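You operate a simulated robot arm through the tools that you are given. There is no shell and no other tool. Be economical: measure what you need, move in short steps, check, and stop when the job is done.

You run a simulated robot arm. Do the job below in one go: nothing can be reset, and whatever is moved stays where it is left.

Task
Sort the four pods into the tray bays that bear their names.

Only the result counts: the job must be done as asked and must still hold three seconds after the hand-in. Knocking over, shifting, dropping, spilling or breaking anything else fails it.

Robot
A 6-joint arm with a two-finger parallel gripper, fixed in place. Base frame: the origin is at the foot of the arm, x ahead of it, y to its left, z up; the work surface is at about z = 91. Readings come in cm, rad, newtons and seconds.
With the tool pointing down near the work surface it reaches from about 24 to 66 cm from the base axis. Its first joint turns from -1.152 to 1.152 rad. Payload 2.9 kg.
The tool frame sits at the grasp point between the pads (the TCP): z along the fingers, y along the line on which they close. The tips reach 3 cm beyond it. Largest opening 11 cm; finger width 2, thickness 1; the body of the gripper, 4.8 by 11.2 cm, starts 5.5 cm behind the TCP.
Orientation is told as [roll, pitch, yaw] about the base's x, y, z axes, in that order, counted from this pose: with the fingers straight down and closing along the base's y, the tool's x points along the base's -x, its y along +y and its z along -z.

Tools
- The arm moves only by the tool nudge_tool. Its argument "plan" is a list of rows, each an object of numbers (a shift or turn left out is 0, a gripper value left out holds the last): "tx", "ty", "tz": the shift along the tool's x, y, z in mm; "rx", "ry", "rz": the turn, a rotation vector about the tool's x, y, z in degrees; "hand": the opening in per cent of the stroke, from 0 (shut) to 100 (fully open). In form: [{"tx": .., "ty": .., "tz": .., "rx": .., "ry": .., "rz": .., "hand": ..}, ...]. A call has 1 to 8 rows; each row is the pose to reach, as a shift and turn from the pose commanded when the call began, along the tool's axes at that moment. Rows are played at 5 a second. More than 5 cm and 0.15 rad between two rows, or a gripper value outside its range, and nothing of the call is played. A pose out of reach is approached as far as the arm can. The call stops where the force on the tool passes 40 N (or 10 N more than at its start, if that is more) or the arm is blocked; 0.2 s more then pass. Each finger travels about 10.8 cm/s and halts on what it meets, pressing with about 33 N; the grip force reading is that of the motor and also rises with nothing between the fingers. The clock runs only during rows and for 0.2 s after the last one: add rows that repeat a pose to give the fingers time. It gives the time, the measured TCP pose, the force on the tool (base axes), the opening and the grip force at its end, in the units of the frame above (readings bear some noise).
- Cameras (640 x 400 px; columns grow to the right, rows downward): "scene" is fixed at [8.49, 43.51, 139.44]; the picture's right is [-0.71, -0.70, 0.00], its down [-0.34, 0.34, -0.88] and it looks along [0.61, -0.63, -0.48] (base axes); focal length 305 px, centre (320, 200). "wrist" rides on the gripper at [7.2, 1.7, -10.3] in the tool frame; the picture's right is [-0.23, 0.97, 0.00], its down [-0.76, -0.18, -0.62] and it looks along [-0.61, -0.14, 0.78] (tool axes); focal length 222 px, centre (320, 200). There is no depth. A picture from a camera that has moved, and an enlarged one, comes with that camera's place and axes in the base frame and with its lens.
- grab_frame(camera): a new picture of that camera. No time passes.
- close_up(camera, box): a new picture of the part [left, top, right, bottom] of that camera's present view, enlarged. No time passes.
- close_job(): hands the job in; it is judged then, once.

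Go step by step. Nothing tells you positions but the pictures and the camera data: compare them with the known pose of the tool, close in by small moves and look again before you grip or let go. The budget is 120 turns and 76 pictures, counting those below and the enlarged ones. Unless the task says otherwise, let go and move clear before handing in, and close with one line.

The tools are called as a command line: name --argument value ..., lists and objects as JSON in quotes. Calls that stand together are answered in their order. nudge_tool: Moves the arm, as the interface text tells. Its arguments: {"type":"object","properties":{"plan":{"type":"array","items":{"type":"object","properties":{"tx":{"type":"number"},"ty":{"type":"number"},"tz":{"type":"number"},"rx":{"type":"number"},"ry":{"type":"number"},"rz":{"type":"number"},"hand":{"type":"number"}}}}},"required":["plan"]} The other tools are called the same way: grab_frame (camera) takes a picture; close_up (camera, box) takes an enlarged picture of a part of a camera's view; close_job () hands the job in.

At the start:

```text
time_s: 0.0
tcp_pos: [42.23, 17.91, 120.73]
tool_rot: [0.001, 0.001, 0.001]
wrist_force: [0.8, -0.6, 0.9]
finger_gap: 11.01
grasp_force: 0.1
```

scene: 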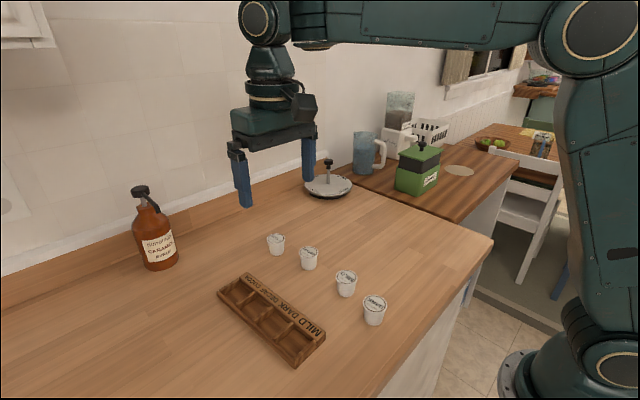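
wrist: 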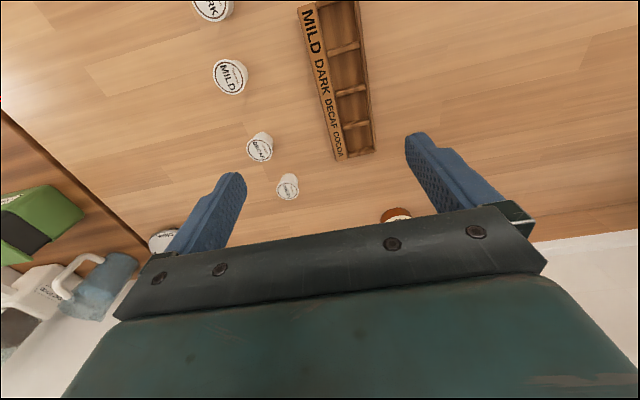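

I see four white pods on the counter and a four-bay tray with the names along its edge. I'll enlarge both views to read the lids and the tray.

close_up --camera "scene" --box '[200, 220, 400, 370]'

close_up --camera "wrist" --box '[180, 0, 400, 200]'

```text
2.67 times, centred on (300, 295) of scene
camera zoom: at [8.49, 43.51, 139.44], right [-0.71, -0.7, 0.0], down [-0.34, 0.34, -0.88], along [0.61, -0.63, -0.48], focal length 814 px, centre (373, -53)
```

zoom: 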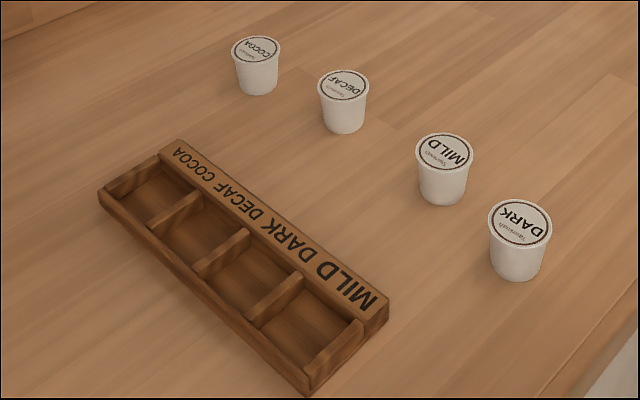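

```text
2.00 times, centred on (290, 100) of wrist
camera zoom: at [35.06, 19.65, 130.98], right [0.23, 0.97, 0.0], down [0.76, -0.18, 0.62], along [0.61, -0.14, -0.78], focal length 444 px, centre (380, 400)
```

zoom: 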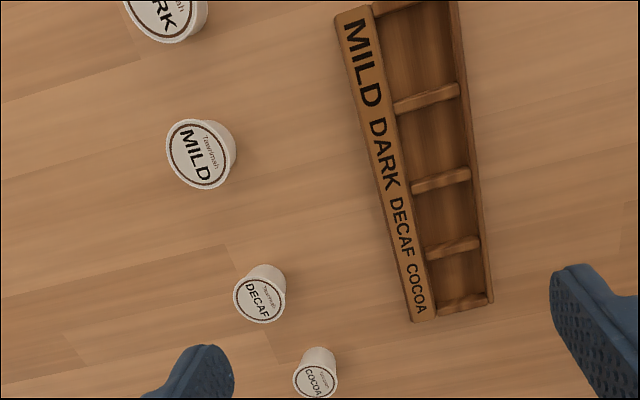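

The lids read cocoa, decaf, mild and dark from far to near. The bays run mild, dark, decaf, cocoa with growing x, at about y = 21. I'll back the wrist camera up to see everything from above.

nudge_tool --plan '[{"tx": 40, "ty": -10}, {"tx": 80, "ty": -20}, {"tx": 120, "ty": -30}, {"tx": 120, "ty": -30}, {"tx": 120, "ty": -30}]'

grab_frame --camera "wrist"

close_up --camera "wrist" --box '[320, 60, 480, 160]'

```text
time_s: 1.2
tcp_pos: [30.16, 14.71, 120.62]
tool_rot: [0.001, 0.0, 0.001]
wrist_force: [0.0, -0.1, -0.6]
finger_gap: 11.0
grasp_force: 0.0
```

```text
71 pictures are left
camera wrist: at [23.0, 16.64, 130.94], right [0.23, 0.97, 0.0], down [0.76, -0.18, 0.62], along [0.61, -0.14, -0.78], focal length 222 px, centre (320, 200)
```

wrist: 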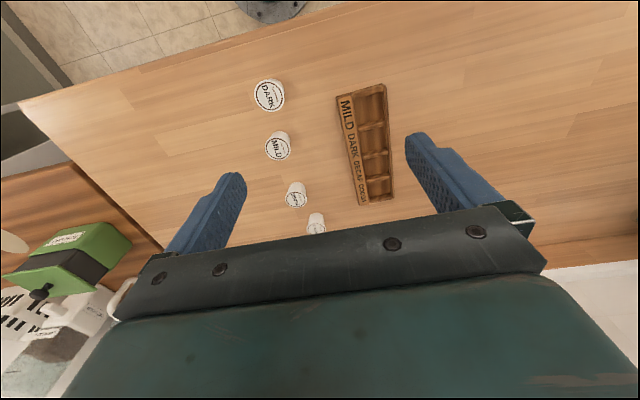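

```text
4.00 times, centred on (400, 110) of wrist
camera zoom: at [23.0, 16.64, 130.94], right [0.23, 0.97, 0.0], down [0.76, -0.18, 0.62], along [0.61, -0.14, -0.78], focal length 888 px, centre (0, 560)
```

zoom: 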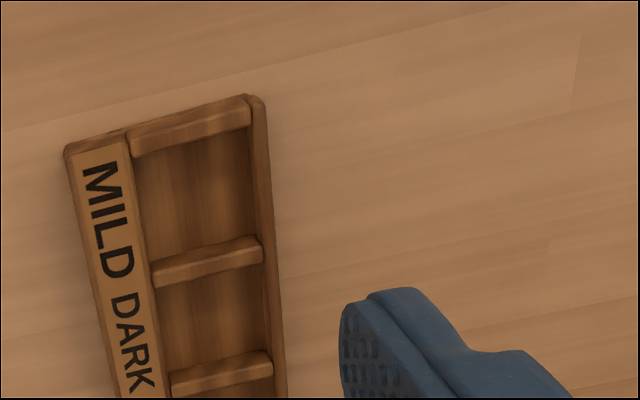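

Both cameras agree on the pods: mild is near (37.3, 5.8), dark (29.2, 7.5), decaf (48.9, 5.4) and cocoa (58.3, 7.3). The mild bay is near (36, 22), with the bays about 5.8 cm apart. I'll hover over the mild pod.

nudge_tool --plan '[{"tx": -15, "ty": -18, "tz": 28}, {"tx": -29, "ty": -36, "tz": 56}, {"tx": -43, "ty": -54, "tz": 84}, {"tx": -57, "ty": -72, "tz": 112}, {"tx": -71.5, "ty": -89.5, "tz": 140}, {"tx": -71.5, "ty": -89.5, "tz": 140}, {"tx": -71.5, "ty": -89.5, "tz": 140}]'

grab_frame --camera "wrist"

grab_frame --camera "scene"

```text
time_s: 2.8
tcp_pos: [37.42, 5.96, 106.73]
tool_rot: [0.0, 0.0, -0.001]
wrist_force: [0.1, -0.1, -0.3]
finger_gap: 11.0
grasp_force: 0.0
```

```text
69 pictures are left
camera wrist: at [30.16, 7.79, 117.06], right [0.23, 0.97, 0.0], down [0.76, -0.18, 0.62], along [0.61, -0.14, -0.78], focal length 222 px, centre (320, 200)
```

wrist: 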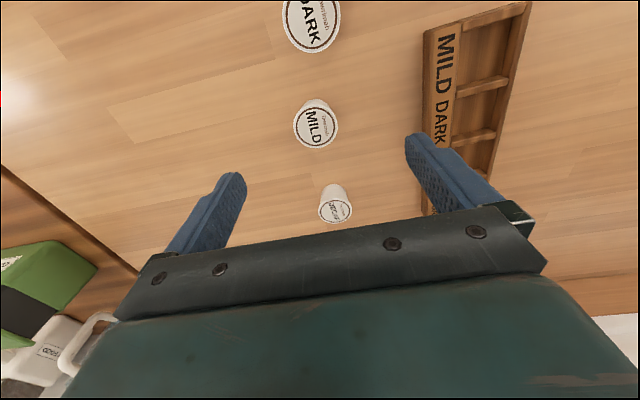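

```text
68 pictures are left
```

scene: 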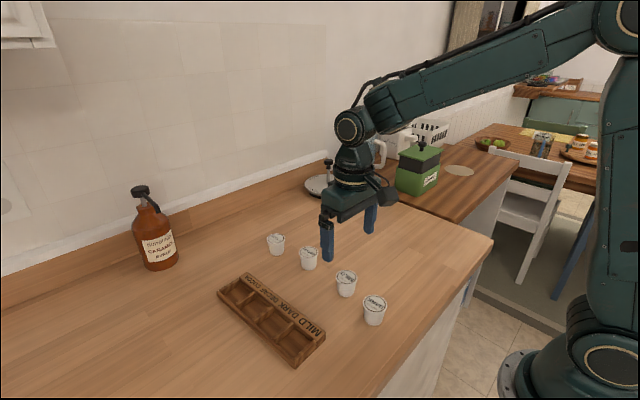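

The mild pod is almost beneath the TCP, about 4 mm farther in x and 3.5 mm less in y. I'll correct that, go down until the tips are at about z = 93.3, and look before gripping.

nudge_tool --plan '[{"tx": -4, "ty": -3.5, "tz": 30}, {"tx": -4, "ty": -3.5, "tz": 60}, {"tx": -4, "ty": -3.5, "tz": 85}, {"tx": -4, "ty": -3.5, "tz": 104}, {"tx": -4, "ty": -3.5, "tz": 104}, {"tx": -4, "ty": -3.5, "tz": 104}]'

grab_frame --camera "wrist"

close_up --camera "scene" --box '[260, 200, 420, 340]'

```text
time_s: 4.2
tcp_pos: [37.67, 5.46, 96.25]
tool_rot: [0.001, 0.0, 0.001]
wrist_force: [0.9, -0.3, 0.1]
finger_gap: 10.99
grasp_force: 0.0
```

```text
67 pictures are left
camera wrist: at [30.55, 7.37, 106.54], right [0.23, 0.97, 0.0], down [0.76, -0.18, 0.62], along [0.61, -0.14, -0.78], focal length 222 px, centre (320, 200)
```

wrist: 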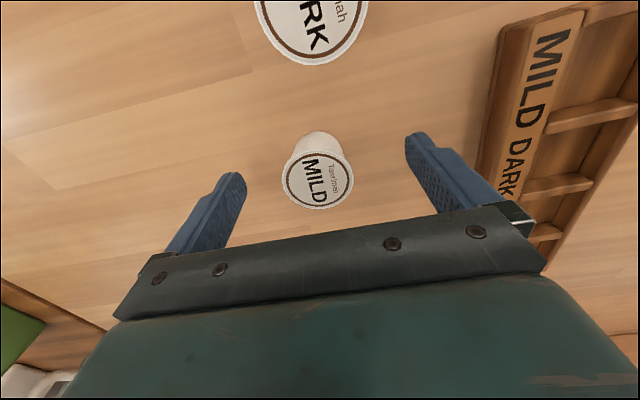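

```text
2.86 times, centred on (340, 270) of scene
camera zoom: at [8.49, 43.51, 139.44], right [-0.71, -0.7, 0.0], down [-0.34, 0.34, -0.88], along [0.61, -0.63, -0.48], focal length 872 px, centre (263, 0)
```

zoom: 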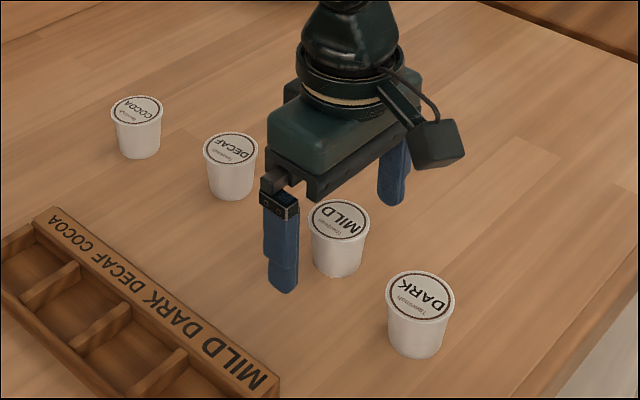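

The mild pod is centred between the fingers to within about 2 mm. I'll close on it.

nudge_tool --plan '[{"hand": 60}, {"hand": 45}, {"hand": 30}, {"hand": 30}, {"hand": 30}]'

grab_frame --camera "wrist"

```text
time_s: 5.4
tcp_pos: [37.71, 5.57, 96.19]
tool_rot: [0.001, 0.0, 0.0]
wrist_force: [0.1, 0.3, -0.5]
finger_gap: 4.16
grasp_force: 33.0
```

```text
65 pictures are left
camera wrist: at [30.55, 7.37, 106.56], right [0.23, 0.97, 0.0], down [0.76, -0.18, 0.62], along [0.61, -0.14, -0.78], focal length 222 px, centre (320, 200)
```

wrist: 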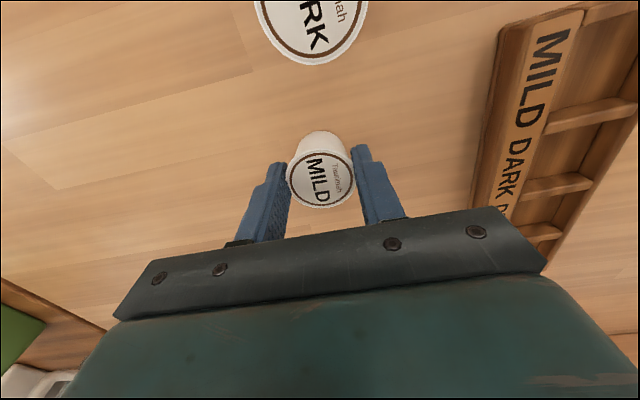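

The mild pod is held at a gap of 4.16 cm and 33 N. I'll lift it and carry it over the mild bay.

nudge_tool --plan '[{"tz": -35}, {"tz": -75}, {"tx": 4, "ty": 41, "tz": -80}, {"tx": 8, "ty": 82, "tz": -80}, {"tx": 12, "ty": 123, "tz": -80}, {"tx": 17, "ty": 164, "tz": -80}, {"tx": 17, "ty": 164, "tz": -80}, {"tx": 17, "ty": 164, "tz": -80}]'

grab_frame --camera "wrist"

close_up --camera "scene" --box '[200, 190, 360, 370]'

```text
time_s: 7.2
tcp_pos: [36.15, 21.86, 104.4]
tool_rot: [0.0, 0.001, 0.0]
wrist_force: [-0.7, 0.8, -0.3]
finger_gap: 3.3
grasp_force: 0.1
```

```text
64 pictures are left
camera wrist: at [28.98, 23.7, 114.64], right [0.23, 0.97, 0.0], down [0.76, -0.18, 0.62], along [0.61, -0.14, -0.78], focal length 222 px, centre (320, 200)
```

wrist: 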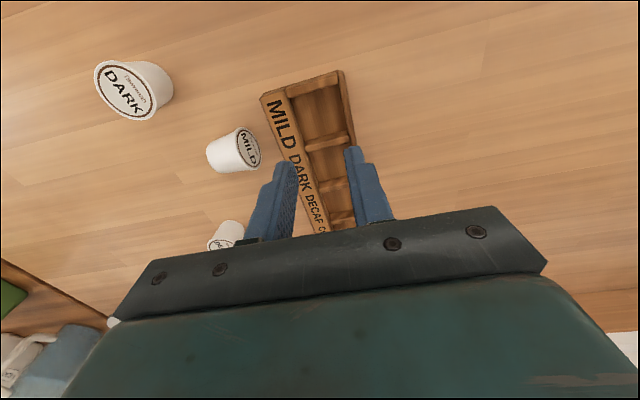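

```text
2.22 times, centred on (280, 280) of scene
camera zoom: at [8.49, 43.52, 139.44], right [-0.71, -0.7, 0.0], down [-0.34, 0.34, -0.88], along [0.61, -0.63, -0.48], focal length 678 px, centre (409, 22)
```

zoom: 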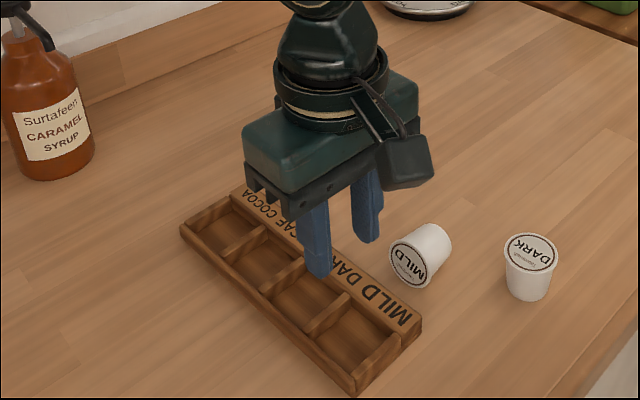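

The mild pod slipped out and now lies on its side between the tray and its old spot, while the rest is untouched. I'll open the hand, back away and look at it closely.

nudge_tool --plan '[{"tz": -30}, {"tx": 30, "ty": -40, "tz": -40, "hand": 100}, {"tx": 50, "ty": -80, "tz": -40}, {"tx": 50, "ty": -110, "tz": -40}, {"tx": 50, "ty": -110, "tz": -40}]'

close_up --camera "scene" --box '[280, 230, 400, 340]'

grab_frame --camera "wrist"

```text
refused: row 2 steps farther than a row can; nothing moved
```

```text
3.64 times, centred on (340, 285) of scene
camera zoom: at [8.49, 43.52, 139.44], right [-0.71, -0.7, 0.0], down [-0.34, 0.34, -0.88], along [0.61, -0.63, -0.48], focal length 1109 px, centre (247, -109)
```

zoom: 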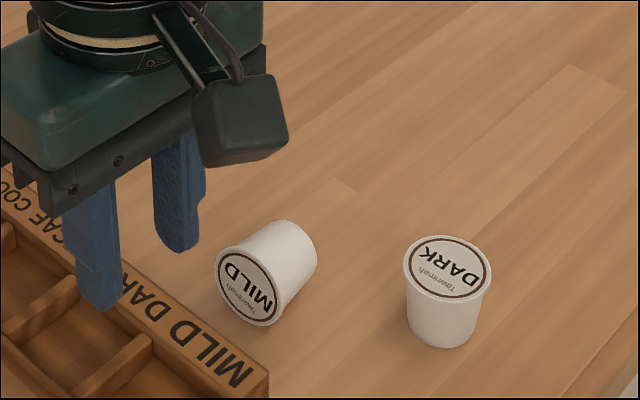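

```text
61 pictures are left
camera wrist: at [28.98, 23.7, 114.64], right [0.23, 0.97, 0.0], down [0.76, -0.18, 0.62], along [0.61, -0.14, -0.78], focal length 222 px, centre (320, 200)
```

wrist: 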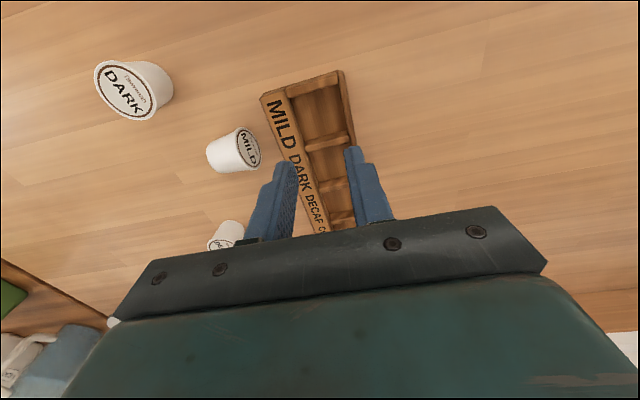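

The mild pod lies with its axis along y, lid at about (36.9, 13.9) and bottom near y = 9.8. I'll turn the gripper 90° so it closes along x and move over the lid end, aiming to take it by the rim and bring it upright.

nudge_tool --plan '[{"tz": -30, "hand": 60}, {"tx": -2, "ty": -25, "tz": -50, "rz": 8}, {"tx": -4, "ty": -50, "tz": -50, "rz": 16}, {"tx": -7.5, "ty": -82, "tz": -50, "rz": 24}, {"tx": -7.5, "ty": -82, "tz": -50, "rz": 32}, {"tx": -7.5, "ty": -82, "tz": -50, "rz": 40}, {"tx": -7.5, "ty": -82, "tz": -50, "rz": 48}, {"tx": -7.5, "ty": -82, "tz": -50, "rz": 56}]'

nudge_tool --plan '[{"rz": 8}, {"rz": 16}, {"rz": 24}, {"rz": 32}, {"rz": 34}, {"rz": 34}]'

grab_frame --camera "wrist"

close_up --camera "scene" --box '[240, 190, 420, 340]'

```text
time_s: 9.0
tcp_pos: [36.75, 13.79, 109.19]
tool_rot: [0.0, 0.0, -0.979]
wrist_force: [0.3, 0.2, -0.4]
finger_gap: 6.59
grasp_force: 0.1
```

```text
time_s: 10.4
tcp_pos: [36.82, 13.8, 109.29]
tool_rot: [-0.001, 0.0, -1.573]
wrist_force: [0.7, -0.2, 0.2]
finger_gap: 6.61
grasp_force: 0.0
```

```text
60 pictures are left
camera wrist: at [38.58, 21.04, 119.59], right [0.97, -0.23, 0.0], down [-0.18, -0.76, 0.62], along [-0.14, -0.61, -0.78], focal length 222 px, centre (320, 200)
```

wrist: 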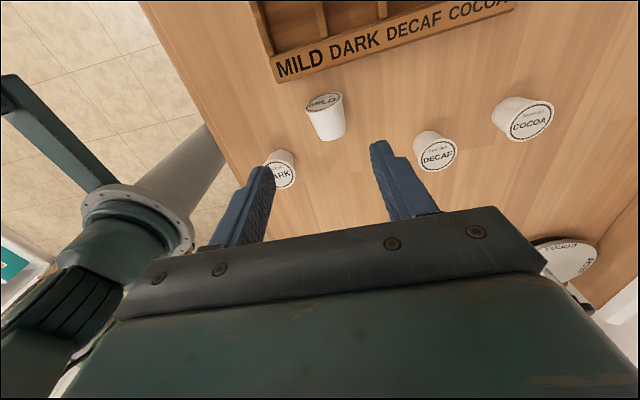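

```text
2.67 times, centred on (330, 265) of scene
camera zoom: at [8.49, 43.51, 139.44], right [-0.71, -0.7, 0.0], down [-0.34, 0.34, -0.88], along [0.61, -0.63, -0.48], focal length 814 px, centre (293, 27)
```

zoom: 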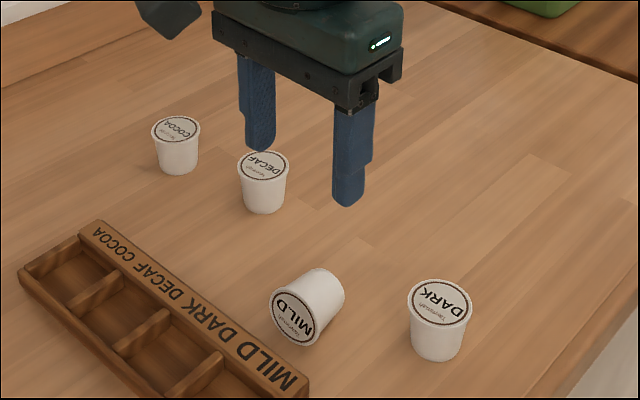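

From here the pod's lid is near (37.5, 14.2) with its axis along y. I'll lower over the rim part-way and check.

nudge_tool --plan '[{"tx": 2, "ty": 6, "tz": 30}, {"tx": 2, "ty": 6, "tz": 60}, {"tx": 2, "ty": 6, "tz": 90}, {"tx": 2, "ty": 6, "tz": 90}, {"tx": 2, "ty": 6, "tz": 90}]'

grab_frame --camera "wrist"

close_up --camera "scene" --box '[260, 210, 420, 340]'

```text
time_s: 11.6
tcp_pos: [37.38, 13.84, 100.42]
tool_rot: [-0.001, -0.001, -1.569]
wrist_force: [-0.5, 0.0, 0.3]
finger_gap: 6.59
grasp_force: 0.1
```

```text
58 pictures are left
camera wrist: at [39.18, 21.25, 110.59], right [0.97, -0.23, 0.0], down [-0.18, -0.76, 0.62], along [-0.14, -0.61, -0.78], focal length 222 px, centre (320, 200)
```

wrist: 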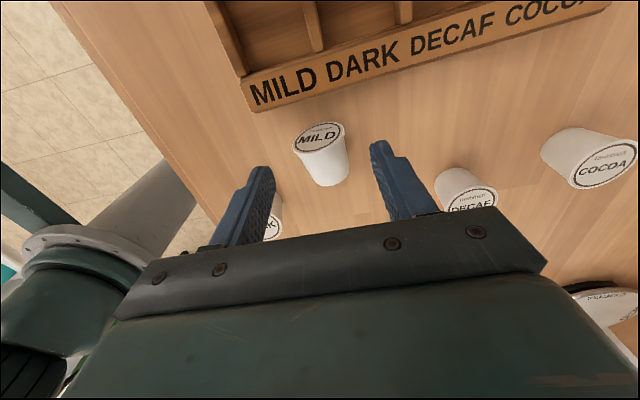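

```text
3.08 times, centred on (340, 275) of scene
camera zoom: at [8.49, 43.51, 139.44], right [-0.71, -0.7, 0.0], down [-0.34, 0.34, -0.88], along [0.61, -0.63, -0.48], focal length 939 px, centre (258, -31)
```

zoom: 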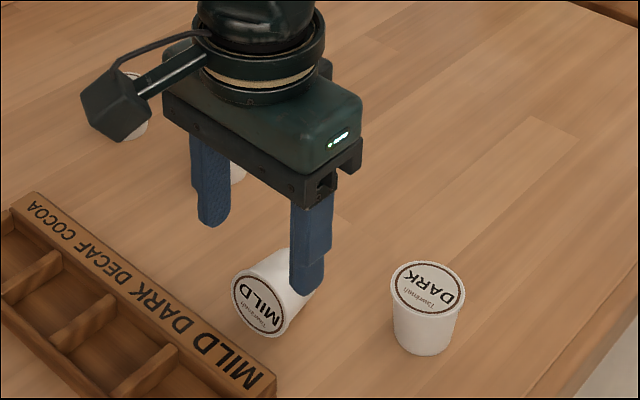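

The pod's rim sits centred between the fingers at about x = 37.4. I'll go down until the tips are just above the table, then close gently.

nudge_tool --plan '[{"tz": 25}, {"tz": 45}, {"tz": 58}, {"tz": 58}, {"tz": 58, "hand": 45}, {"tz": 58, "hand": 30}, {"tz": 58, "hand": 30}, {"tz": 58, "hand": 30}]'

grab_frame --camera "wrist"

close_up --camera "scene" --box '[260, 210, 420, 340]'

```text
time_s: 13.4
tcp_pos: [37.49, 13.97, 94.46]
tool_rot: [0.001, 0.001, -1.57]
wrist_force: [0.1, -0.1, 0.7]
finger_gap: 4.16
grasp_force: 33.1
```

```text
56 pictures are left
camera wrist: at [39.23, 21.24, 104.68], right [0.97, -0.23, 0.0], down [-0.18, -0.76, 0.62], along [-0.14, -0.61, -0.78], focal length 222 px, centre (320, 200)
```

wrist: 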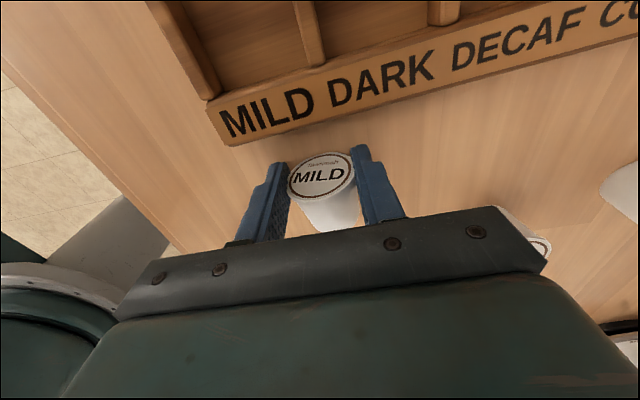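

```text
3.08 times, centred on (340, 275) of scene
camera zoom: at [8.49, 43.51, 139.44], right [-0.71, -0.7, 0.0], down [-0.34, 0.34, -0.88], along [0.61, -0.63, -0.48], focal length 939 px, centre (258, -31)
```

zoom: 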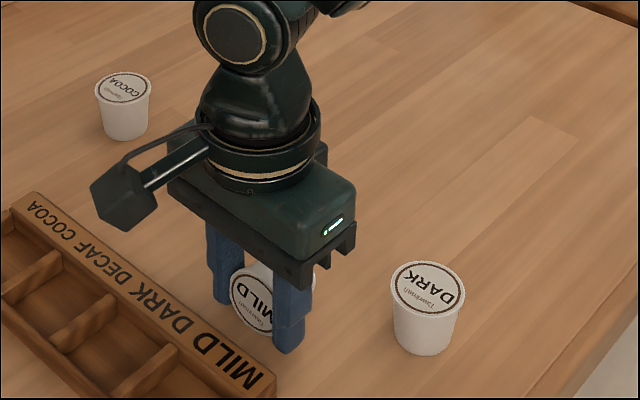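

I have the rim, again at 4.16 cm and 33 N. I'll lift slowly by 3 cm and see whether the pod swings or stays fixed.

nudge_tool --plan '[{"tz": -3}, {"tz": -7}, {"tz": -11}, {"tz": -15}, {"tz": -20}, {"tz": -25}, {"tz": -30}, {"tz": -30}]'

grab_frame --camera "wrist"

close_up --camera "scene" --box '[260, 210, 420, 340]'

```text
time_s: 15.2
tcp_pos: [37.39, 13.88, 97.49]
tool_rot: [0.0, -0.001, -1.57]
wrist_force: [-0.7, 0.1, -0.1]
finger_gap: 4.17
grasp_force: 33.1
```

```text
54 pictures are left
camera wrist: at [39.15, 21.32, 107.75], right [0.97, -0.23, 0.0], down [-0.18, -0.76, 0.62], along [-0.14, -0.61, -0.78], focal length 222 px, centre (320, 200)
```

wrist: 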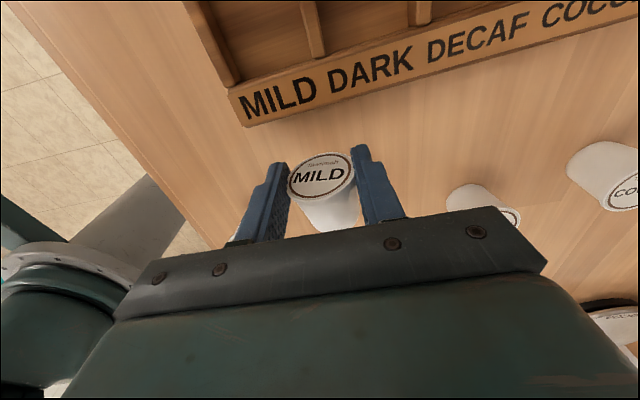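

```text
3.08 times, centred on (340, 275) of scene
camera zoom: at [8.49, 43.51, 139.44], right [-0.71, -0.7, 0.0], down [-0.34, 0.34, -0.88], along [0.61, -0.63, -0.48], focal length 939 px, centre (258, -31)
```

zoom: 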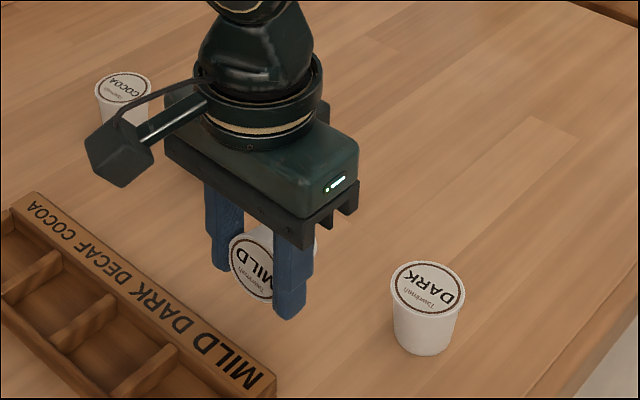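

The pod is held rigidly when I move slowly, so the earlier slip came from moving too fast. I'll lift further, shift to clear ground between the other pods, and tilt the tool about x so the lid turns up.

nudge_tool --plan '[{"tz": -10, "ty": 3, "tx": -4, "ry": 8}, {"tz": -20, "ty": 6, "tx": -8, "ry": 16}, {"tz": -30, "ty": 9, "tx": -12, "ry": 24}, {"tz": -40, "ty": 12, "tx": -16, "ry": 32}, {"tz": -50, "ty": 15, "tx": -20, "ry": 40}, {"tz": -55, "ty": 18, "tx": -24, "ry": 48}, {"tz": -60, "ty": 20, "tx": -27, "ry": 56}, {"tz": -60, "ty": 20, "tx": -30, "ry": 64}]'

grab_frame --camera "scene"

grab_frame --camera "wrist"

```text
time_s: 17.0
tcp_pos: [39.38, 11.09, 103.49]
tool_rot: [-0.001, 1.118, -1.571]
wrist_force: [-0.3, -0.4, -1.2]
finger_gap: 4.14
grasp_force: 33.1
```

```text
52 pictures are left
```

scene: 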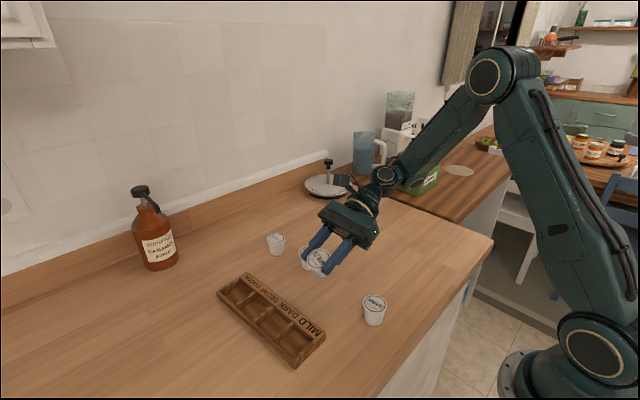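

```text
51 pictures are left
camera wrist: at [41.18, 4.97, 114.46], right [0.97, -0.1, -0.2], down [-0.18, -0.89, -0.41], along [-0.14, 0.44, -0.89], focal length 222 px, centre (320, 200)
```

wrist: 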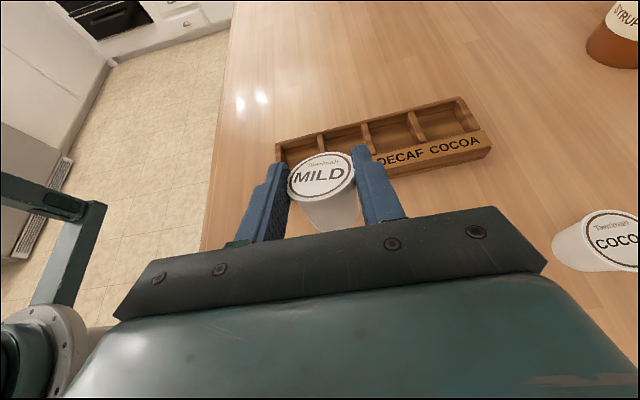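

The pod is now roughly upright. I'll tilt 12° more and then lower it to just above the counter.

nudge_tool --plan '[{"ry": 6}, {"ry": 12}, {"ry": 12}, {"ry": 12}]'

nudge_tool --plan '[{"tx": -12, "tz": 3}, {"tx": -24, "tz": 6}, {"tx": -36, "tz": 9}, {"tx": -48, "tz": 12}, {"tx": -56, "tz": 14}, {"tx": -62, "tz": 15.5}, {"tx": -67, "tz": 16.7}, {"tx": -67, "tz": 16.7}]'

close_up --camera "scene" --box '[250, 190, 410, 330]'

```text
time_s: 18.0
tcp_pos: [39.26, 11.07, 103.27]
tool_rot: [0.003, 1.32, -1.571]
wrist_force: [0.9, 0.0, -0.7]
finger_gap: 4.12
grasp_force: 32.9
out of reach, approached as far as the arm can: row 2, 3, 4
```

```text
time_s: 19.8
tcp_pos: [39.27, 11.04, 96.43]
tool_rot: [0.001, 1.327, -1.571]
wrist_force: [0.1, 0.1, -0.6]
finger_gap: 4.15
grasp_force: 33.0
```

```text
2.86 times, centred on (330, 260) of scene
camera zoom: at [8.49, 43.51, 139.44], right [-0.71, -0.7, 0.0], down [-0.34, 0.34, -0.88], along [0.61, -0.63, -0.48], focal length 872 px, centre (291, 29)
```

zoom: 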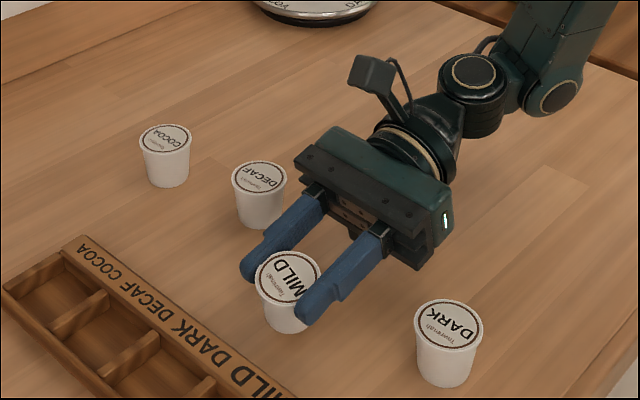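

The pod hangs almost upright, about half a centimetre above the counter. I'll lower it in millimetre steps until it touches.

nudge_tool --plan '[{"tx": -2, "tz": 0.5}, {"tx": -3.5, "tz": 0.9}, {"tx": -5, "tz": 1.2}, {"tx": -5, "tz": 1.2}]'

close_up --camera "scene" --box '[280, 240, 360, 310]'

```text
time_s: 20.8
tcp_pos: [39.19, 11.07, 95.84]
tool_rot: [0.0, 1.327, -1.572]
wrist_force: [0.0, -0.4, 0.0]
finger_gap: 4.15
grasp_force: 33.1
```

```text
5.71 times, centred on (320, 275) of scene
camera zoom: at [8.49, 43.51, 139.44], right [-0.71, -0.7, 0.0], down [-0.34, 0.34, -0.88], along [0.61, -0.63, -0.48], focal length 1743 px, centre (320, -229)
```

zoom: 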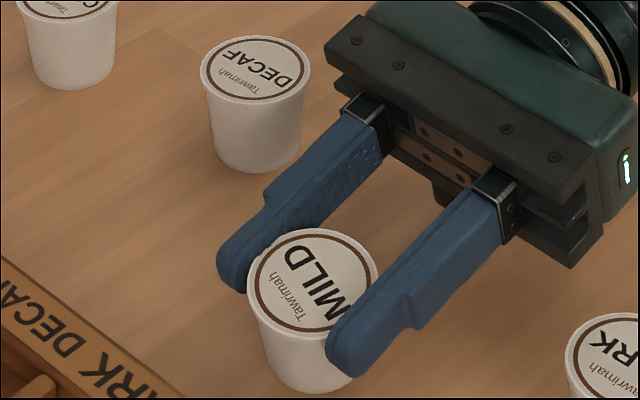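

It hasn't touched yet, and I estimate about 3 mm remain. I'll keep lowering in 1 mm steps.

nudge_tool --plan '[{"tx": -1, "tz": 0.25}, {"tx": -2, "tz": 0.5}, {"tx": -2, "tz": 0.5}]'

nudge_tool --plan '[{"tx": -1, "tz": 0.25}, {"tx": -1, "tz": 0.25}]'

nudge_tool --plan '[{"tx": -1, "tz": 0.25}, {"tx": -1, "tz": 0.25}]'

```text
time_s: 21.6
tcp_pos: [39.2, 11.26, 95.65]
tool_rot: [0.001, 1.326, -1.569]
wrist_force: [0.9, -0.3, -0.4]
finger_gap: 4.16
grasp_force: 33.0
```

```text
time_s: 22.2
tcp_pos: [39.21, 11.06, 95.6]
tool_rot: [0.001, 1.327, -1.571]
wrist_force: [0.2, -0.8, -0.6]
finger_gap: 4.15
grasp_force: 32.6
```

```text
time_s: 22.8
tcp_pos: [39.19, 11.19, 95.58]
tool_rot: [0.0, 1.326, -1.57]
wrist_force: [0.5, 0.0, 0.0]
finger_gap: 4.16
grasp_force: 33.0
```

There is no clear force yet. I'll go a little lower.

nudge_tool --plan '[{"tx": -1, "tz": 0.25}, {"tx": -2, "tz": 0.5}, {"tx": -2, "tz": 0.5}]'

close_up --camera "scene" --box '[280, 240, 360, 310]'

```text
time_s: 23.6
tcp_pos: [39.25, 11.1, 95.24]
tool_rot: [0.011, 1.328, -1.559]
wrist_force: [0.9, -1.9, 13.7]
finger_gap: 4.18
grasp_force: 33.2
```

```text
5.71 times, centred on (320, 275) of scene
camera zoom: at [8.48, 43.5, 139.44], right [-0.71, -0.7, 0.0], down [-0.33, 0.34, -0.88], along [0.61, -0.63, -0.48], focal length 1743 px, centre (320, -229)
```

zoom: 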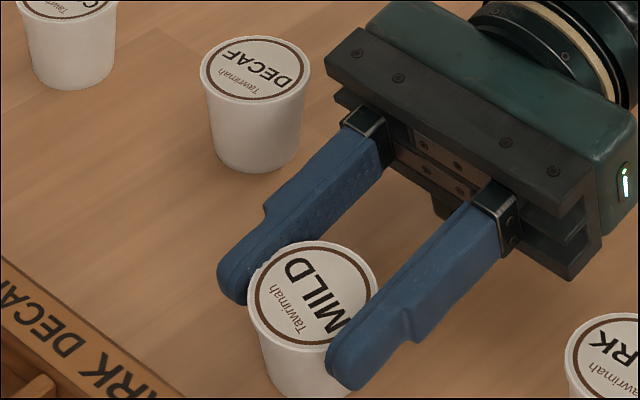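

The pod touches the counter, with 13.7 N upward. I'll let go.

nudge_tool --plan '[{"hand": 45}, {"hand": 60}, {"hand": 65}, {"hand": 65}, {"hand": 65}]'

close_up --camera "scene" --box '[250, 200, 410, 320]'

```text
time_s: 24.8
tcp_pos: [39.15, 11.1, 95.25]
tool_rot: [0.001, 1.326, -1.57]
wrist_force: [-0.2, -0.2, -0.1]
finger_gap: 7.13
grasp_force: 0.0
```

```text
3.33 times, centred on (330, 260) of scene
camera zoom: at [8.49, 43.51, 139.44], right [-0.71, -0.7, 0.0], down [-0.34, 0.34, -0.88], along [0.61, -0.63, -0.48], focal length 1017 px, centre (287, 0)
```

zoom: 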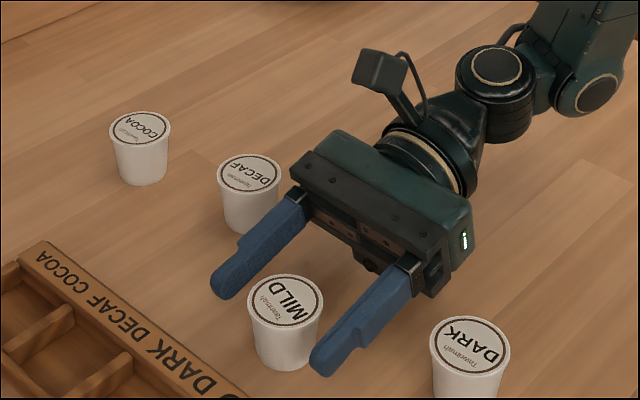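

The mild pod stands upright again. I'll lift clear and turn the tool back to pointing straight down.

nudge_tool --plan '[{"tx": 34, "tz": -8.5}, {"tx": 68, "tz": -17}, {"tx": 102, "tz": -25.5, "ry": -8}, {"tx": 110, "tz": -27, "ry": -16}, {"tx": 110, "tz": -27, "ry": -24}, {"tx": 110, "tz": -27, "ry": -32}, {"tx": 110, "tz": -27, "ry": -40}, {"tx": 110, "tz": -27, "ry": -48}]'

nudge_tool --plan '[{"ry": -8}, {"ry": -16}, {"ry": -24}, {"ry": -28}, {"ry": -28}]'

```text
time_s: 26.6
tcp_pos: [39.22, 11.2, 106.61]
tool_rot: [0.001, 0.487, -1.573]
wrist_force: [0.1, -0.4, 0.4]
finger_gap: 7.12
grasp_force: 0.1
```

```text
time_s: 27.8
tcp_pos: [39.14, 11.11, 106.53]
tool_rot: [0.0, -0.002, -1.569]
wrist_force: [0.0, 0.4, -0.2]
finger_gap: 7.15
grasp_force: 0.0
```

Now I'll turn the yaw back and take a fresh look from above.

nudge_tool --plan '[{"rz": -8, "tz": -15}, {"rz": -16, "tz": -30}, {"rz": -24, "tz": -45, "ty": -15}, {"rz": -32, "tz": -60, "ty": -30}, {"rz": -40, "tz": -70, "ty": -50}, {"rz": -48, "tz": -70, "ty": -60, "tx": 10}, {"rz": -56, "tz": -70, "ty": -70, "tx": 20}, {"rz": -64, "tz": -70, "ty": -70, "tx": 30}]'

nudge_tool --plan '[{"rz": -8}, {"rz": -16}, {"rz": -24}, {"rz": -25.9}, {"rz": -25.9}, {"rz": -25.9}]'

close_up --camera "wrist" --box '[220, 40, 420, 210]'

close_up --camera "scene" --box '[210, 225, 390, 370]'

```text
time_s: 29.6
tcp_pos: [32.15, 14.26, 113.56]
tool_rot: [0.0, -0.001, -0.45]
wrist_force: [-0.2, 0.0, 1.0]
finger_gap: 7.15
grasp_force: 0.0
```

```text
time_s: 31.0
tcp_pos: [32.18, 14.18, 113.58]
tool_rot: [-0.001, 0.0, -0.003]
wrist_force: [0.0, 0.6, -0.2]
finger_gap: 7.15
grasp_force: 0.0
```

```text
2.35 times, centred on (320, 125) of wrist
camera zoom: at [24.97, 15.99, 123.85], right [0.23, 0.97, 0.0], down [0.76, -0.18, 0.62], along [0.61, -0.14, -0.78], focal length 523 px, centre (320, 376)
```

zoom: 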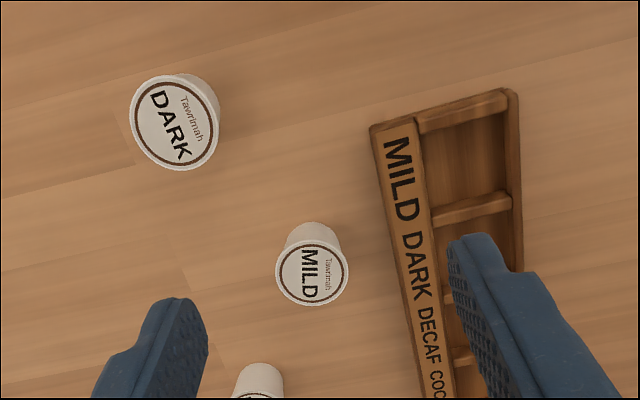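

```text
2.76 times, centred on (300, 298) of scene
camera zoom: at [8.49, 43.51, 139.44], right [-0.71, -0.7, 0.0], down [-0.34, 0.34, -0.88], along [0.61, -0.63, -0.48], focal length 842 px, centre (375, -69)
```

zoom: 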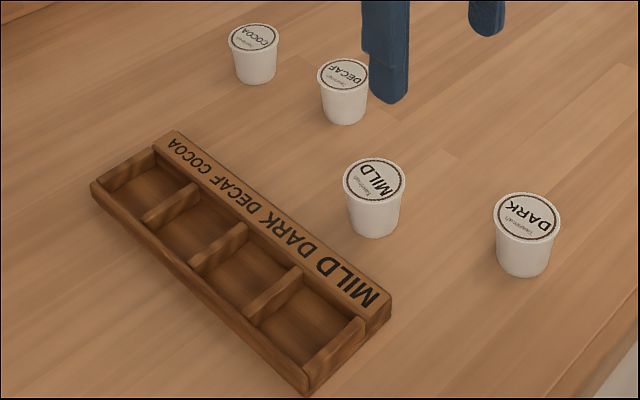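

The mild pod stands at about (39.1, 12.1), and the tray is nearly square to the axes. I take the bay centres as mild (35.6, 21.8), dark (41.2, 21.9), decaf (46.8, 22.1) and cocoa (52.3, 22.3). I'll hover over the mild pod again.

nudge_tool --plan '[{"tx": -25, "ty": -7, "tz": 30, "hand": 60}, {"tx": -50, "ty": -14, "tz": 60}, {"tx": -69, "ty": -20, "tz": 90}, {"tx": -69, "ty": -20, "tz": 115}, {"tx": -69, "ty": -20, "tz": 115}, {"tx": -69, "ty": -20, "tz": 115}]'

close_up --camera "wrist" --box '[220, 60, 420, 220]'

```text
time_s: 32.4
tcp_pos: [38.96, 12.21, 102.08]
tool_rot: [-0.001, 0.001, -0.003]
wrist_force: [0.7, 0.6, -0.1]
finger_gap: 6.59
grasp_force: 0.0
```

```text
2.50 times, centred on (320, 140) of wrist
camera zoom: at [31.74, 14.07, 112.33], right [0.23, 0.97, 0.0], down [0.76, -0.18, 0.62], along [0.61, -0.14, -0.78], focal length 555 px, centre (320, 350)
```

zoom: 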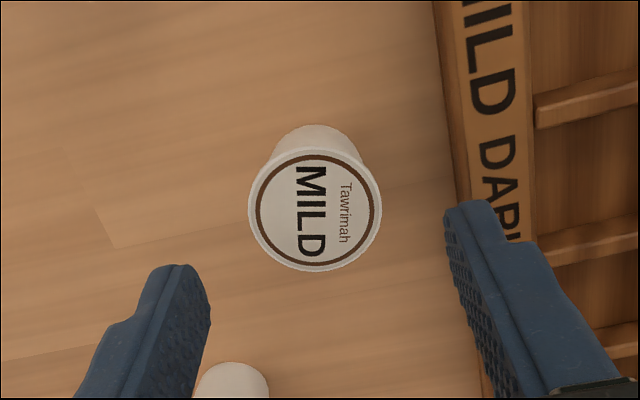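

The pod is centred to within about 2 mm. I'll go down and close.

nudge_tool --plan '[{"tx": -2, "ty": -2, "tz": 25}, {"tx": -2, "ty": -2, "tz": 45}, {"tx": -2, "ty": -2, "tz": 59}, {"tx": -2, "ty": -2, "tz": 59}, {"tx": -2, "ty": -2, "tz": 59, "hand": 45}, {"tx": -2, "ty": -2, "tz": 59, "hand": 30}, {"tx": -2, "ty": -2, "tz": 59, "hand": 30}, {"tx": -2, "ty": -2, "tz": 59, "hand": 30}]'

nudge_tool --plan '[{"tz": -2}, {"tz": -5}, {"tz": -9}, {"tz": -14}, {"tz": -20}, {"tz": -27}, {"tz": -34}, {"tz": -40}]'

grab_frame --camera "wrist"

```text
time_s: 34.2
tcp_pos: [39.25, 12.1, 96.21]
tool_rot: [0.001, -0.001, 0.0]
wrist_force: [-0.8, -0.5, -0.4]
finger_gap: 4.17
grasp_force: 33.3
```

```text
time_s: 36.0
tcp_pos: [39.24, 11.98, 100.14]
tool_rot: [0.001, 0.0, -0.001]
wrist_force: [0.6, -0.6, -0.7]
finger_gap: 4.19
grasp_force: 33.4
```

```text
43 pictures are left
camera wrist: at [32.09, 13.83, 110.44], right [0.23, 0.97, 0.0], down [0.76, -0.18, 0.62], along [0.61, -0.14, -0.78], focal length 222 px, centre (320, 200)
```

wrist: 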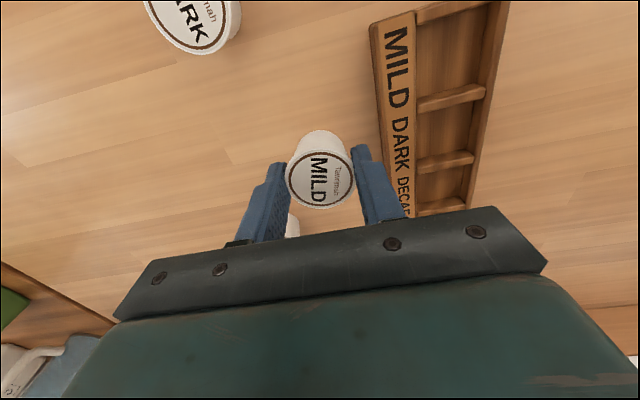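

It is held firmly. I'll carry it smoothly over the mild bay.

nudge_tool --plan '[{"tx": 1, "ty": 3}, {"tx": 4, "ty": 10}, {"tx": 9, "ty": 22}, {"tx": 15, "ty": 38}, {"tx": 20, "ty": 54}, {"tx": 26, "ty": 70}, {"tx": 31, "ty": 83}, {"tx": 34, "ty": 91}]'

nudge_tool --plan '[{"tx": 1, "ty": 4}, {"tx": 2, "ty": 7}, {"tx": 2, "ty": 7}, {"tx": 2, "ty": 7}]'

grab_frame --camera "wrist"

close_up --camera "scene" --box '[220, 240, 350, 370]'

```text
time_s: 37.8
tcp_pos: [35.87, 21.04, 99.99]
tool_rot: [0.001, 0.001, 0.0]
wrist_force: [0.1, -0.6, -0.9]
finger_gap: 4.18
grasp_force: 32.7
```

```text
time_s: 38.8
tcp_pos: [35.8, 21.75, 100.07]
tool_rot: [0.0, 0.0, -0.003]
wrist_force: [-0.2, 0.1, -0.8]
finger_gap: 4.15
grasp_force: 32.8
```

```text
42 pictures are left
camera wrist: at [28.56, 23.63, 110.42], right [0.23, 0.97, 0.0], down [0.76, -0.18, 0.62], along [0.61, -0.14, -0.78], focal length 222 px, centre (320, 200)
```

wrist: 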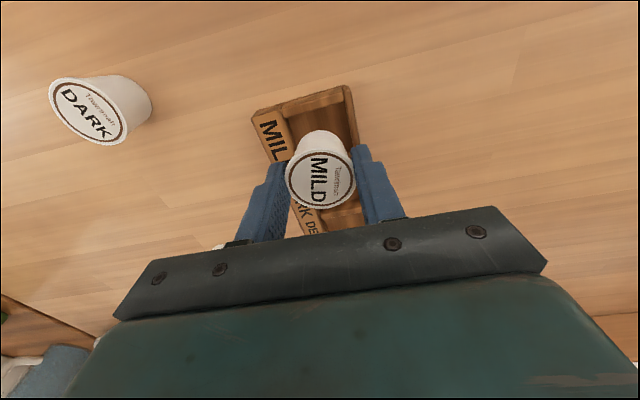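

```text
3.08 times, centred on (285, 305) of scene
camera zoom: at [8.49, 43.51, 139.44], right [-0.71, -0.7, 0.0], down [-0.34, 0.34, -0.88], along [0.61, -0.63, -0.48], focal length 939 px, centre (428, -123)
```

zoom: 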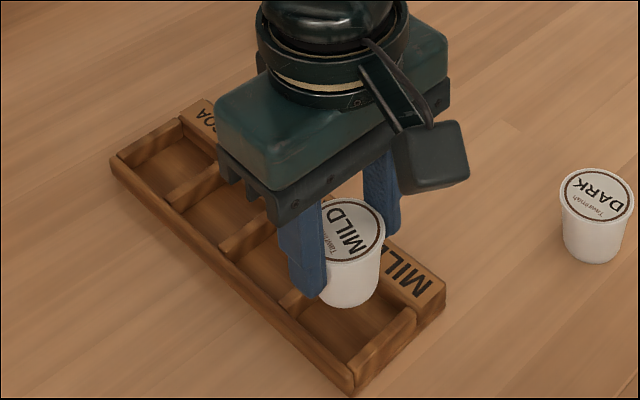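

The tray outline confirms the mild bay centre near (35.6, 21.8), and the pod is right above it. I'll lower it slowly.

nudge_tool --plan '[{"tx": 1, "tz": 4}, {"tx": 1, "tz": 9}, {"tx": 1, "tz": 15}, {"tx": 1, "tz": 20}, {"tx": 1, "tz": 25}, {"tx": 1, "tz": 28}, {"tx": 1, "tz": 28}]'

close_up --camera "scene" --box '[240, 250, 350, 370]'

```text
time_s: 40.4
tcp_pos: [35.58, 21.94, 97.38]
tool_rot: [0.001, 0.001, -0.001]
wrist_force: [0.0, 0.0, -0.9]
finger_gap: 4.15
grasp_force: 33.4
```

```text
3.33 times, centred on (295, 310) of scene
camera zoom: at [8.49, 43.51, 139.44], right [-0.71, -0.7, 0.0], down [-0.34, 0.34, -0.88], along [0.61, -0.63, -0.48], focal length 1017 px, centre (403, -167)
```

zoom: 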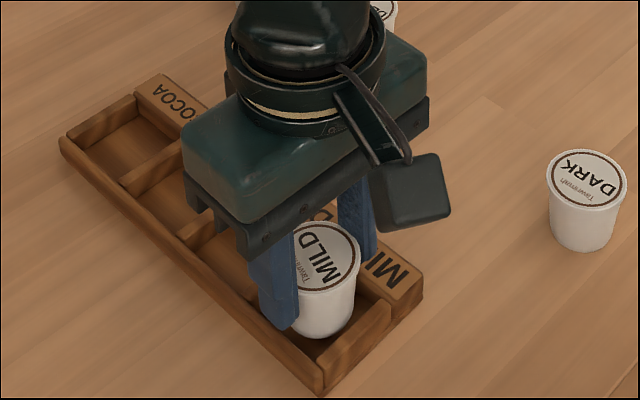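

The pod is inside the bay and clear of its walls. I'll lower it the last millimetres until it touches.

nudge_tool --plan '[{"tz": 1.5}, {"tz": 3}, {"tz": 4}, {"tz": 4}]'

nudge_tool --plan '[{"tz": 1}, {"tz": 2}, {"tz": 2}]'

```text
time_s: 41.4
tcp_pos: [35.61, 21.77, 96.99]
tool_rot: [0.0, -0.001, -0.003]
wrist_force: [-0.4, 0.0, -0.2]
finger_gap: 4.17
grasp_force: 33.3
```

```text
time_s: 42.2
tcp_pos: [35.5, 21.81, 96.78]
tool_rot: [0.0, -0.001, -0.001]
wrist_force: [-0.2, -0.8, 0.0]
finger_gap: 4.17
grasp_force: 32.8
```

nudge_tool --plan '[{"tz": 1}, {"tz": 2}, {"tz": 2}]'

close_up --camera "scene" --box '[260, 270, 350, 370]'

```text
time_s: 43.0
tcp_pos: [35.58, 21.79, 96.62]
tool_rot: [0.002, -0.004, -0.002]
wrist_force: [-2.8, -1.4, 22.2]
finger_gap: 4.18
grasp_force: 32.8
```

```text
4.00 times, centred on (305, 320) of scene
camera zoom: at [8.46, 43.5, 139.45], right [-0.71, -0.7, 0.0], down [-0.33, 0.34, -0.88], along [0.62, -0.63, -0.48], focal length 1220 px, centre (380, -280)
```

zoom: 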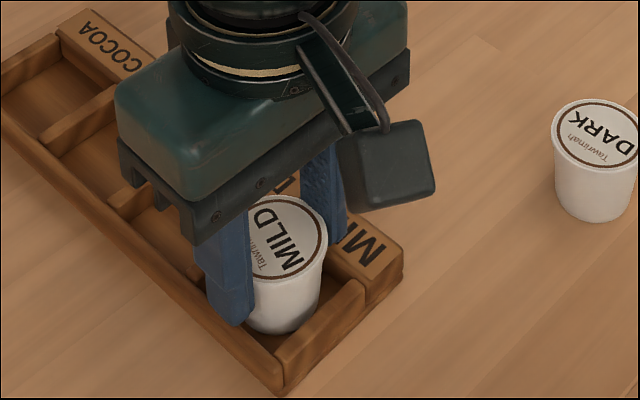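

The pod rests on the bay floor (22 N). I'll ease off slightly, open and lift straight up.

nudge_tool --plan '[{"tz": -1}, {"tz": -1, "hand": 45}, {"tz": -1, "hand": 60}, {"tz": -1, "hand": 60}, {"tz": -20}, {"tz": -50}, {"tz": -80}, {"tz": -80}]'

grab_frame --camera "scene"

grab_frame --camera "wrist"

```text
time_s: 44.8
tcp_pos: [35.65, 21.84, 104.5]
tool_rot: [0.001, -0.001, -0.002]
wrist_force: [-0.5, 0.8, 0.1]
finger_gap: 6.62
grasp_force: 0.1
```

```text
38 pictures are left
```

scene: 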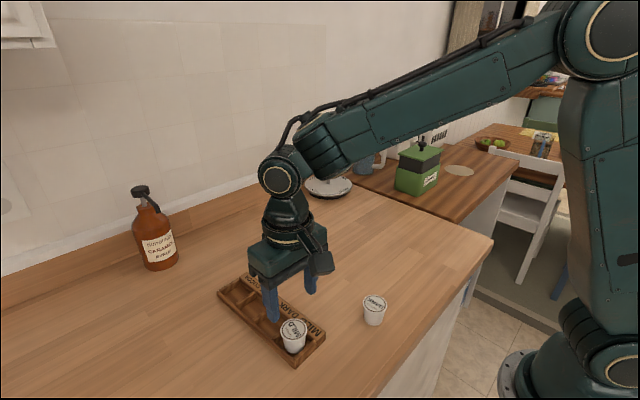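

```text
37 pictures are left
camera wrist: at [28.46, 23.65, 114.81], right [0.23, 0.97, 0.0], down [0.76, -0.18, 0.62], along [0.61, -0.14, -0.78], focal length 222 px, centre (320, 200)
```

wrist: 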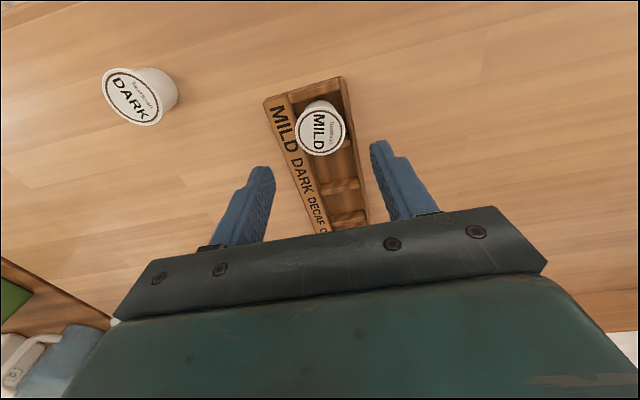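

The mild pod is in its bay. Next is the dark pod near (29.2, 7.5).

nudge_tool --plan '[{"tx": 16, "ty": -36}, {"tx": 32, "ty": -72}, {"tx": 48, "ty": -108}, {"tx": 64, "ty": -143, "hand": 65}, {"tx": 64, "ty": -143, "tz": 23}, {"tx": 64, "ty": -143, "tz": 23}, {"tx": 64, "ty": -143, "tz": 23}]'

close_up --camera "wrist" --box '[220, 60, 420, 220]'

```text
time_s: 46.4
tcp_pos: [29.27, 7.46, 102.13]
tool_rot: [0.0, 0.001, -0.002]
wrist_force: [0.3, -0.2, -0.8]
finger_gap: 7.16
grasp_force: 0.1
```

```text
2.50 times, centred on (320, 140) of wrist
camera zoom: at [22.18, 9.39, 112.44], right [0.23, 0.97, 0.0], down [0.76, -0.18, 0.62], along [0.61, -0.14, -0.78], focal length 555 px, centre (320, 350)
```

zoom: 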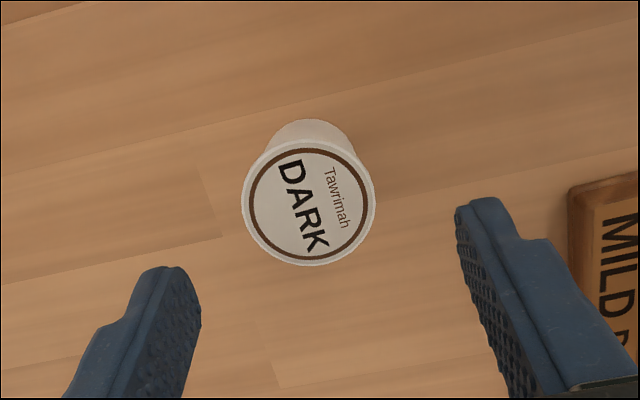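

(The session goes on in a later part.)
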